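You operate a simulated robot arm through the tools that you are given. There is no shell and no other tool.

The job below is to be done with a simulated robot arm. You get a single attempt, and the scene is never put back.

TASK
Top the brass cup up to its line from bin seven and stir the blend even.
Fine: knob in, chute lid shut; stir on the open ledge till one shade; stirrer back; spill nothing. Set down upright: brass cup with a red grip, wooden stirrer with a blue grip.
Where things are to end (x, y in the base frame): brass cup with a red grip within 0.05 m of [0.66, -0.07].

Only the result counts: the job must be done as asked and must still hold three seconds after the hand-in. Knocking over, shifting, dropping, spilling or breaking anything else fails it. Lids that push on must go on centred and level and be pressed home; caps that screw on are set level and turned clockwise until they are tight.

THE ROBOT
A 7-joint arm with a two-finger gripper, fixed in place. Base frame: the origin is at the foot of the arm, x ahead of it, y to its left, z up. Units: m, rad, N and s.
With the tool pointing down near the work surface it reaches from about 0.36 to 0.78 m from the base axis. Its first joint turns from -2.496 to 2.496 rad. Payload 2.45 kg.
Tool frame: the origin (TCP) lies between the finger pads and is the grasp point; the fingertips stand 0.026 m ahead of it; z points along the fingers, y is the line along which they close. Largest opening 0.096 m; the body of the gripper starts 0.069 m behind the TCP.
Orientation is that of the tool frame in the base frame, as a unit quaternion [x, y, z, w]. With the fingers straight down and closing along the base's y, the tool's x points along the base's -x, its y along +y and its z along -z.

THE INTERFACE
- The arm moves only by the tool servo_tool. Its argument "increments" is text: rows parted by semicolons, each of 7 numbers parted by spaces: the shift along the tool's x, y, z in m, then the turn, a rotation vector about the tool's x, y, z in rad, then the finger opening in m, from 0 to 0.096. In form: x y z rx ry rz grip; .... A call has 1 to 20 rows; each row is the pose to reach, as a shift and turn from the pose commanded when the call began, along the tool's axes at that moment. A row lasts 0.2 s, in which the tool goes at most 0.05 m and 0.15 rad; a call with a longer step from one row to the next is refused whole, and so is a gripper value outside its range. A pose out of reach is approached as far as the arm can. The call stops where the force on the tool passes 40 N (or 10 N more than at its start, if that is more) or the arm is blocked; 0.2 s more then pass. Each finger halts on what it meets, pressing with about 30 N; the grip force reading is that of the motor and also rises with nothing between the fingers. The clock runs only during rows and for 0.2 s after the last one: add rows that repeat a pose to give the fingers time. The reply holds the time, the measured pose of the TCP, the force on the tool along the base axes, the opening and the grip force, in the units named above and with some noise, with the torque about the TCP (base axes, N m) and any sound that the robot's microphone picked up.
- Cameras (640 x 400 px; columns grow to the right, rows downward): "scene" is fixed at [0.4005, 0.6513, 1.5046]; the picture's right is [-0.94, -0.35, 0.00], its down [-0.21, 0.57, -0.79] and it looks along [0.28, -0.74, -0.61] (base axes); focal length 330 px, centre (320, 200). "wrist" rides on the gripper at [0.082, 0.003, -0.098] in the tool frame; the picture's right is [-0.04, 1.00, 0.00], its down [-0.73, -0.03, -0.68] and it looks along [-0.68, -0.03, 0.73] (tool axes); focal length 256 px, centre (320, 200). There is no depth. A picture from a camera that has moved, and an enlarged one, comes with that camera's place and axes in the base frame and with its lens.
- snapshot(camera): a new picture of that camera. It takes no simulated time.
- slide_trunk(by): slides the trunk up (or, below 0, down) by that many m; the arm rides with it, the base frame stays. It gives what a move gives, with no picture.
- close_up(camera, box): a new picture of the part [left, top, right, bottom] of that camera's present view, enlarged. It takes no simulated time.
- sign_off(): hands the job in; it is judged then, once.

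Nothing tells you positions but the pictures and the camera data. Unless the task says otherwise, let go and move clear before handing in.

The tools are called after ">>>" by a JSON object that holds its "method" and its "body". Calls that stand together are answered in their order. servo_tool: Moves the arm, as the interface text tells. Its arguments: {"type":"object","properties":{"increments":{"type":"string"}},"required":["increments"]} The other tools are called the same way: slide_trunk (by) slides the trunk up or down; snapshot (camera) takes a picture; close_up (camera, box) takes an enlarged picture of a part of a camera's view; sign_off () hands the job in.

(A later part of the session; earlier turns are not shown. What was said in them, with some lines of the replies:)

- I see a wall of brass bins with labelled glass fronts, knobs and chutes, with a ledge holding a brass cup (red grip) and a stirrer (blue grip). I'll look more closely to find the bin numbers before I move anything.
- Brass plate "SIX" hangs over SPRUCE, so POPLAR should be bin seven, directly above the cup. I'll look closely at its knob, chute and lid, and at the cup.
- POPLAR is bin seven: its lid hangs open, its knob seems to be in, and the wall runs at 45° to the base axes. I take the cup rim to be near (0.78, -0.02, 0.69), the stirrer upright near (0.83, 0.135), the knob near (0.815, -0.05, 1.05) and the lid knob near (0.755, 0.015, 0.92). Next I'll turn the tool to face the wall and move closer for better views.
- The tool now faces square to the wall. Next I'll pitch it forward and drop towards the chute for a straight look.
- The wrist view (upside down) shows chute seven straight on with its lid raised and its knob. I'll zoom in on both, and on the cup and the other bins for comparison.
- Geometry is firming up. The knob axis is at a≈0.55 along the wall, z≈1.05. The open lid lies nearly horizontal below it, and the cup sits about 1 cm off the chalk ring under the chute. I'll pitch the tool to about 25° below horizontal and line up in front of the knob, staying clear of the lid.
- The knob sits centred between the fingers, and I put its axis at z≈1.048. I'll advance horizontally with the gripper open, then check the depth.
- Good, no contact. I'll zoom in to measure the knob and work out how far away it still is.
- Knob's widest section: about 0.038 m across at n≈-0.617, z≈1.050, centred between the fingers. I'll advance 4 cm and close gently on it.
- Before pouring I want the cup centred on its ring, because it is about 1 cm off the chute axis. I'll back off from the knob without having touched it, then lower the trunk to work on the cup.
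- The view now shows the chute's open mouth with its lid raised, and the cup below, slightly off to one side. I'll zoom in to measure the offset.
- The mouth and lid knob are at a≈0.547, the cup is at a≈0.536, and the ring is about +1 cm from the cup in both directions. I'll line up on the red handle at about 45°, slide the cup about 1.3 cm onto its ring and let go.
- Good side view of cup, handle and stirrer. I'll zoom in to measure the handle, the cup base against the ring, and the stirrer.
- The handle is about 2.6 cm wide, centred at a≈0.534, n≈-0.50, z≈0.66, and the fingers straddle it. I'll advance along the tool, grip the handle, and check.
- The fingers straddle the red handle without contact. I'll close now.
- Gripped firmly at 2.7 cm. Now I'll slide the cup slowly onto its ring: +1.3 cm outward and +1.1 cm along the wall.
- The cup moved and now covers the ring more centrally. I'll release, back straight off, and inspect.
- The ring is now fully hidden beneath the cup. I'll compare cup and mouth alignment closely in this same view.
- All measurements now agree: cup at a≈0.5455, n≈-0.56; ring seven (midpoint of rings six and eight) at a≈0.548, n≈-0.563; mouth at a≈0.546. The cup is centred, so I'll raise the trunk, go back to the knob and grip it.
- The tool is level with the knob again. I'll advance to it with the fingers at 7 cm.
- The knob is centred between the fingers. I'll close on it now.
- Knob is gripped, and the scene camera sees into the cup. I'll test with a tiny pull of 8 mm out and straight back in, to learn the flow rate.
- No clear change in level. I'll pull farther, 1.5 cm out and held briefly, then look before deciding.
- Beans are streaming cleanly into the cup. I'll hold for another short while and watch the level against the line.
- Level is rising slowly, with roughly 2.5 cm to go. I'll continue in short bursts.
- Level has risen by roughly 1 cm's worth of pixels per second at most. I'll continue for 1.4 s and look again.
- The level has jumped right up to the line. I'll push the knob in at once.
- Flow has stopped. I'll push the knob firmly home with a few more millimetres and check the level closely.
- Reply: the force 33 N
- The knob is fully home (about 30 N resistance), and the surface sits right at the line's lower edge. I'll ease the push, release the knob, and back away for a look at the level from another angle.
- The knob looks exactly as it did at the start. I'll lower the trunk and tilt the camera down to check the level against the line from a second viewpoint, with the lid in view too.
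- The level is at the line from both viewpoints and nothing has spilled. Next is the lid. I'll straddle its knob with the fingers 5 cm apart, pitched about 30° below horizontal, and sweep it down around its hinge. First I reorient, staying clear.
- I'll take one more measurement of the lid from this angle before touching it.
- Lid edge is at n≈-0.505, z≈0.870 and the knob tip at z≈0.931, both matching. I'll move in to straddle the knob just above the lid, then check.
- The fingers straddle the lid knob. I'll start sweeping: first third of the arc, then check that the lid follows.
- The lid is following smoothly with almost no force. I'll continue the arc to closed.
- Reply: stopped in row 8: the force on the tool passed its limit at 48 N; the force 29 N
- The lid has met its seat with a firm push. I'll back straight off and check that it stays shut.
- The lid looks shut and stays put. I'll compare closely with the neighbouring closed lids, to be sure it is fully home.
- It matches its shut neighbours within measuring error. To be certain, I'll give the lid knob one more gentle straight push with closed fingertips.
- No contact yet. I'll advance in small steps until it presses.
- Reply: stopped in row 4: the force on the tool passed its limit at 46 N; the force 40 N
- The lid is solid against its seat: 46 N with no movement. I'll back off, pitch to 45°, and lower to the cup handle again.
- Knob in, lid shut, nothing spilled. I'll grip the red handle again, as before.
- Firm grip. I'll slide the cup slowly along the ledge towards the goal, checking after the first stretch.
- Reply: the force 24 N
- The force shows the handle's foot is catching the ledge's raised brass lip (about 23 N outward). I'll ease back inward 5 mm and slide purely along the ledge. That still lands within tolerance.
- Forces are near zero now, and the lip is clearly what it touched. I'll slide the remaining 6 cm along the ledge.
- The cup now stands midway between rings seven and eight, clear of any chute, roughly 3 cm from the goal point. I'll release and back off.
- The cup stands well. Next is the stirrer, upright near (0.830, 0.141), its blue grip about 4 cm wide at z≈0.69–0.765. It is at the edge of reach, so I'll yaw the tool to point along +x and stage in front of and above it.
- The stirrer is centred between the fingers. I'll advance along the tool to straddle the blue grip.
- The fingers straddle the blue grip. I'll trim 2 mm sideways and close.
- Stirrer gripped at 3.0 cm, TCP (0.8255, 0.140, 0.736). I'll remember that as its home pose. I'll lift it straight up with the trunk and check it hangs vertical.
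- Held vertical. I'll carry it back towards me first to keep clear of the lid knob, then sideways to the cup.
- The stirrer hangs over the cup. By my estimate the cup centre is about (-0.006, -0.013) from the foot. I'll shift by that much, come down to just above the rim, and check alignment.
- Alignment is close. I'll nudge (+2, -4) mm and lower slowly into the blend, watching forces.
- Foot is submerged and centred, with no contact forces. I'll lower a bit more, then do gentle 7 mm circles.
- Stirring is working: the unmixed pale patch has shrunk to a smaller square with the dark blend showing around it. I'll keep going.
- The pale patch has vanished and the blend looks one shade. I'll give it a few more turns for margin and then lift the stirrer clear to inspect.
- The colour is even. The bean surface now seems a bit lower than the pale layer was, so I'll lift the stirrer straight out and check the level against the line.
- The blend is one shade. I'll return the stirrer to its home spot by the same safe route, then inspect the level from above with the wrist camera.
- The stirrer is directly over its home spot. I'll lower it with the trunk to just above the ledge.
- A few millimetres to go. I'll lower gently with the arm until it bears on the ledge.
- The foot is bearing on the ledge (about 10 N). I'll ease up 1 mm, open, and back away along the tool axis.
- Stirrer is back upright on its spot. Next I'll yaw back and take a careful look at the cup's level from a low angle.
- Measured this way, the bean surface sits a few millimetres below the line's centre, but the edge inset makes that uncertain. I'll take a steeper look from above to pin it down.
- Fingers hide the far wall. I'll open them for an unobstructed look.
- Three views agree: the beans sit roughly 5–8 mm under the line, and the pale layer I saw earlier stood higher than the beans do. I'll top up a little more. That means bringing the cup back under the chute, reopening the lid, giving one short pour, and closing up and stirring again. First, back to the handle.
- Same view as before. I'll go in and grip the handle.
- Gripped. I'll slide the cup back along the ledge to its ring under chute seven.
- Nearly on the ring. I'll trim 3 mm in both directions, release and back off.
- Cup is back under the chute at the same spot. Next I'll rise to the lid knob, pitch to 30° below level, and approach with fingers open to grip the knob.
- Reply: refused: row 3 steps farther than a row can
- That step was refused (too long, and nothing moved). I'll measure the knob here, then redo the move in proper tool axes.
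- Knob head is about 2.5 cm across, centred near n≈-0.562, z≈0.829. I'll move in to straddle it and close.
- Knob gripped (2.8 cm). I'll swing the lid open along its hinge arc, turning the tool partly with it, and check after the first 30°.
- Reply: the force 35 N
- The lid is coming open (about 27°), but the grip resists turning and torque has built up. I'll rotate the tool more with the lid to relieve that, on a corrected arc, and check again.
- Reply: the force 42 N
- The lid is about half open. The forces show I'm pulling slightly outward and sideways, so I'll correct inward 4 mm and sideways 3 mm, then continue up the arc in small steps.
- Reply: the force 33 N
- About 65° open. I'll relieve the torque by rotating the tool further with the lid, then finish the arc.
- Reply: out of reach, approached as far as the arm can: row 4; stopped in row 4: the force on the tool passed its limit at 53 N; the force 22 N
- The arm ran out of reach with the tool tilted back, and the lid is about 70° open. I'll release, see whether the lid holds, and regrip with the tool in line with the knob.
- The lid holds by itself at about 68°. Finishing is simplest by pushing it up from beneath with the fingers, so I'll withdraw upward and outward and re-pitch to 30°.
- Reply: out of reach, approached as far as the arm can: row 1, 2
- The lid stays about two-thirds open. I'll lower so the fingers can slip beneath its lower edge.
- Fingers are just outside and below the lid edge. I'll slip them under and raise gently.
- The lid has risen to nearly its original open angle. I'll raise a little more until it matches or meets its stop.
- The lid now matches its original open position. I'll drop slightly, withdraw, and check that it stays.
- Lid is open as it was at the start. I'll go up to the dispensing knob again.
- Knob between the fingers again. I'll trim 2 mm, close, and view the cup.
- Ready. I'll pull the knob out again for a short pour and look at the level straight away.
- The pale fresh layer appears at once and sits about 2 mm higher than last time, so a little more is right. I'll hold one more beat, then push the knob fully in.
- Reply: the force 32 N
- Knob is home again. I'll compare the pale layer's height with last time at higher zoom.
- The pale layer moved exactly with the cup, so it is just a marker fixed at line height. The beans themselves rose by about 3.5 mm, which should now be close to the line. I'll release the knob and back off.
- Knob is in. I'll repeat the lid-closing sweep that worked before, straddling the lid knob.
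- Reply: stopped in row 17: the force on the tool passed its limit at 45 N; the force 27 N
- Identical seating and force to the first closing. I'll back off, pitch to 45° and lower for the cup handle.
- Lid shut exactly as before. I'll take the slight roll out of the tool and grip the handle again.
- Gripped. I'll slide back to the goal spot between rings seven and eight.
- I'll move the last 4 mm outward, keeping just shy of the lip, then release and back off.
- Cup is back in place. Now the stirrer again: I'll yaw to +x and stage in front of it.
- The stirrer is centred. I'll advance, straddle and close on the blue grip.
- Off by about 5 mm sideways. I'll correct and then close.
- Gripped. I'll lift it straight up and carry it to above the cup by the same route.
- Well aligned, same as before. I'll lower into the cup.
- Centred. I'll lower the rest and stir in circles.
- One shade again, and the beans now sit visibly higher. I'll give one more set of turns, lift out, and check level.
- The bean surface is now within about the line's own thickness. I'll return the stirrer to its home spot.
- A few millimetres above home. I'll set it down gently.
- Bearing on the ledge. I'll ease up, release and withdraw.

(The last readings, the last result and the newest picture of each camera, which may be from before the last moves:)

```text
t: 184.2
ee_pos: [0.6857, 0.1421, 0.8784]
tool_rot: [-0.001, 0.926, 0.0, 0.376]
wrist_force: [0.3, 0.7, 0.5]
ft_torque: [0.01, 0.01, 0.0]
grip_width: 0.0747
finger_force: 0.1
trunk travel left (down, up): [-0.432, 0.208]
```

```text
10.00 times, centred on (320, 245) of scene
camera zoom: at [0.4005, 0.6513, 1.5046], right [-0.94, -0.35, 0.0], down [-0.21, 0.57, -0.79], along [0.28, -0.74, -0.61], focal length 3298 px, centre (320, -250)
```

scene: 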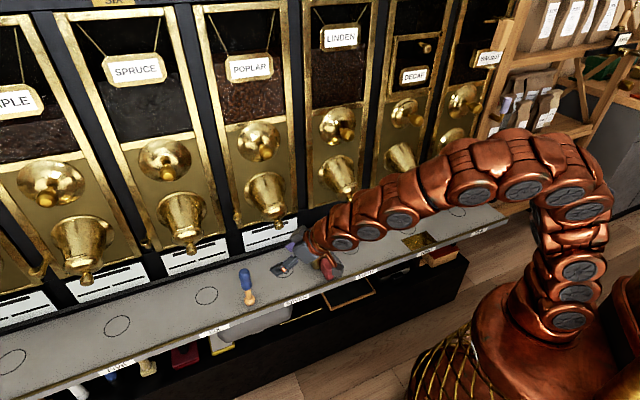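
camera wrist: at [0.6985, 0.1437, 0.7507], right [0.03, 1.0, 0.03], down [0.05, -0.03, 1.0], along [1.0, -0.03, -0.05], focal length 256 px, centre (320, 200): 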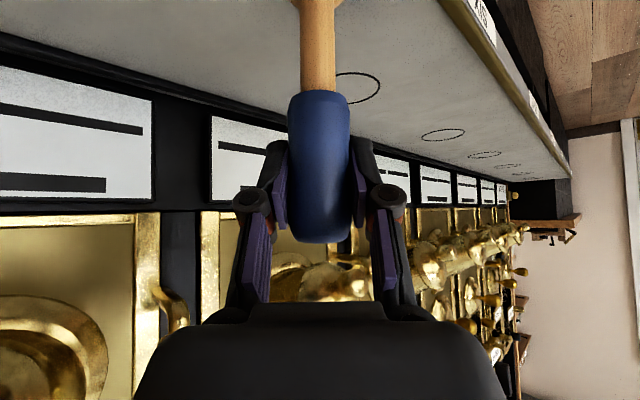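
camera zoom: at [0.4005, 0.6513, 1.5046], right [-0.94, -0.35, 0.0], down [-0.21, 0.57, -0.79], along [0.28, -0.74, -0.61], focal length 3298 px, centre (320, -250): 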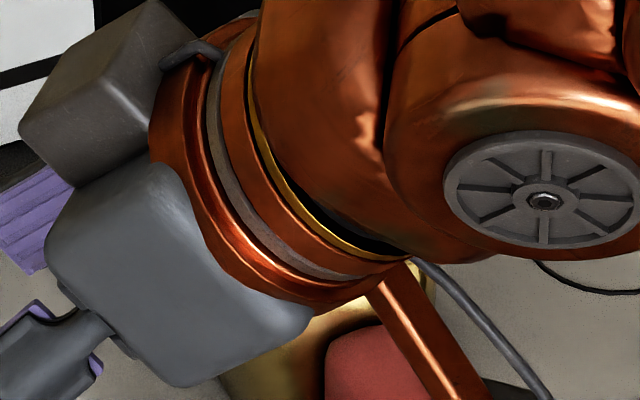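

The stirrer stands upright at home. I'll move the arm well clear and do a final check of everything.

>>> {"method": "servo_tool", "body": {"increments": "0.005 0 -0.045 0 0 0 0.075; 0.01 0 -0.09 0 0 0 0.075; 0.04 0 -0.125 0 0 0 0.075; 0.07 0 -0.16 0 0 0 0.075; 0.1 0 -0.19 0 0 0 0.075; 0.1 0 -0.19 0 0 0 0.075"}}

>>> {"method": "slide_trunk", "body": {"by": 0.15}}

>>> {"method": "snapshot", "body": {"camera": "scene"}}

>>> {"method": "close_up", "body": {"camera": "scene", "box": [288, 225, 352, 265]}}

>>> {"method": "close_up", "body": {"camera": "scene", "box": [220, 110, 316, 170]}}

>>> {"method": "close_up", "body": {"camera": "scene", "box": [220, 180, 380, 300]}}

```text
t: 185.7
ee_pos: [0.481, 0.1409, 0.946]
tool_rot: [0.0, 0.926, -0.001, 0.377]
wrist_force: [0.8, 1.0, -0.2]
ft_torque: [0.03, 0.03, -0.01]
grip_width: 0.075
finger_force: 0.1
trunk travel left (down, up): [-0.432, 0.208]
```

```text
t: 187.4
ee_pos: [0.4808, 0.1407, 1.0977]
tool_rot: [0.0, 0.926, -0.001, 0.377]
wrist_force: [0.4, -1.0, 0.5]
ft_torque: [-0.03, 0.0, -0.01]
grip_width: 0.0749
finger_force: 0.1
trunk travel left (down, up): [-0.582, 0.058]
```

```text
taken
```

scene: 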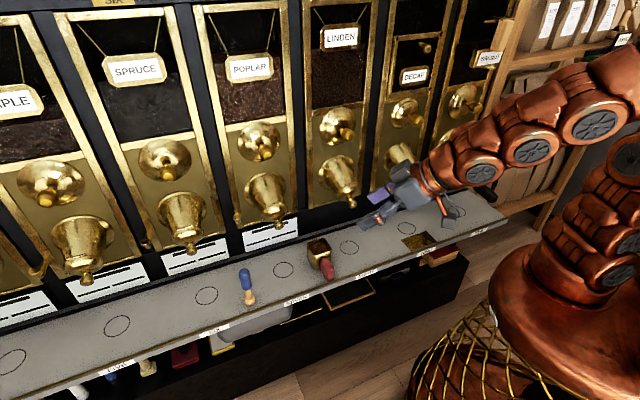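

```text
10.00 times, centred on (320, 245) of scene
camera zoom: at [0.4005, 0.6513, 1.5046], right [-0.94, -0.35, 0.0], down [-0.21, 0.57, -0.79], along [0.28, -0.74, -0.61], focal length 3298 px, centre (320, -250)
```

zoom: 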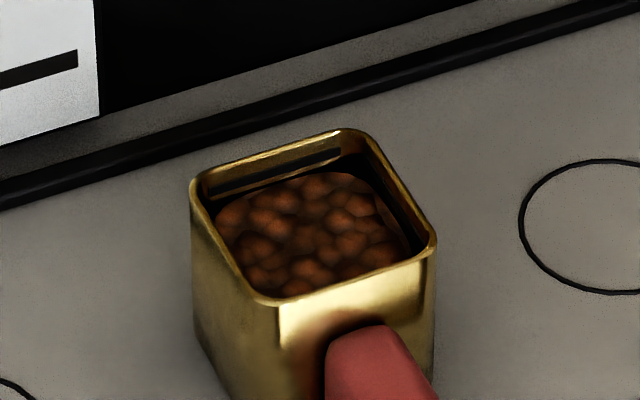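

```text
6.67 times, centred on (268, 140) of scene
camera zoom: at [0.4005, 0.6513, 1.5046], right [-0.94, -0.35, 0.0], down [-0.21, 0.57, -0.79], along [0.28, -0.74, -0.61], focal length 2199 px, centre (667, 600)
```

zoom: 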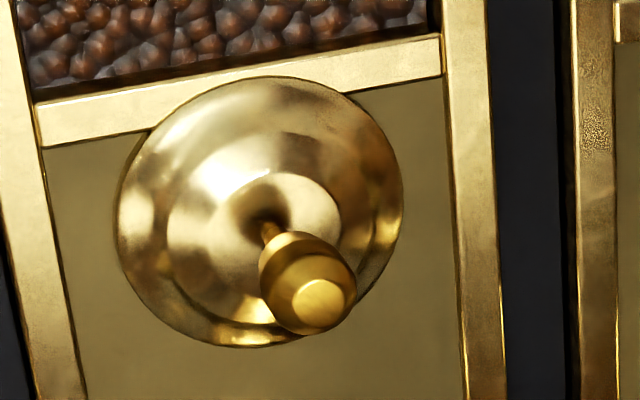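

```text
3.33 times, centred on (300, 240) of scene
camera zoom: at [0.4005, 0.6513, 1.5046], right [-0.94, -0.35, 0.0], down [-0.21, 0.57, -0.79], along [0.28, -0.74, -0.61], focal length 1099 px, centre (387, 67)
```

zoom: 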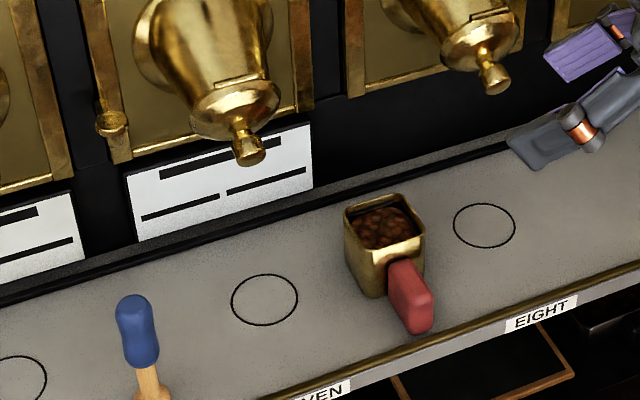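

Everything checks out. The knob is in, lid seven is shut, the blend is one shade at the line and no spill shows. The cup stands upright about 2–3 cm from the goal point, the stirrer is upright at home, and the arm is clear. I'm handing in.

>>> {"method": "sign_off", "body": {}}

```text
The job is handed in.
```

The job is handed in: the brass cup is topped up from bin seven (POPLAR) and stirred to one shade. These are my own readings from the pictures; the hand-in gave no verdict.

- **Fill:** after the first pour and stir, the beans sat roughly 7 mm below the line. I put the cup back under the chute, reopened the lid, poured a little more and stirred again. The bean surface now reads about 1–3 mm below the middle of the line, close to the line's own half-thickness. I could not measure it more closely than that.
- **Bin seven:** the knob is pushed home and looks as it did at the start. The lid is shut and looks the same as after the first closing, when it held firm against a 46 N push.
- **Cup:** it stands upright on the open ledge. My two estimates put it about 2 to 3 cm from [0.66, -0.07], inside the 5 cm allowed. The handle catches the ledge's raised brass lip, so I could not slide it closer.
- **Stirrer:** it stands upright at its original spot, to within about 2 mm in the pictures.
- **Spills and surroundings:** I saw no spills and nothing else moved. The arm is clear of everything.
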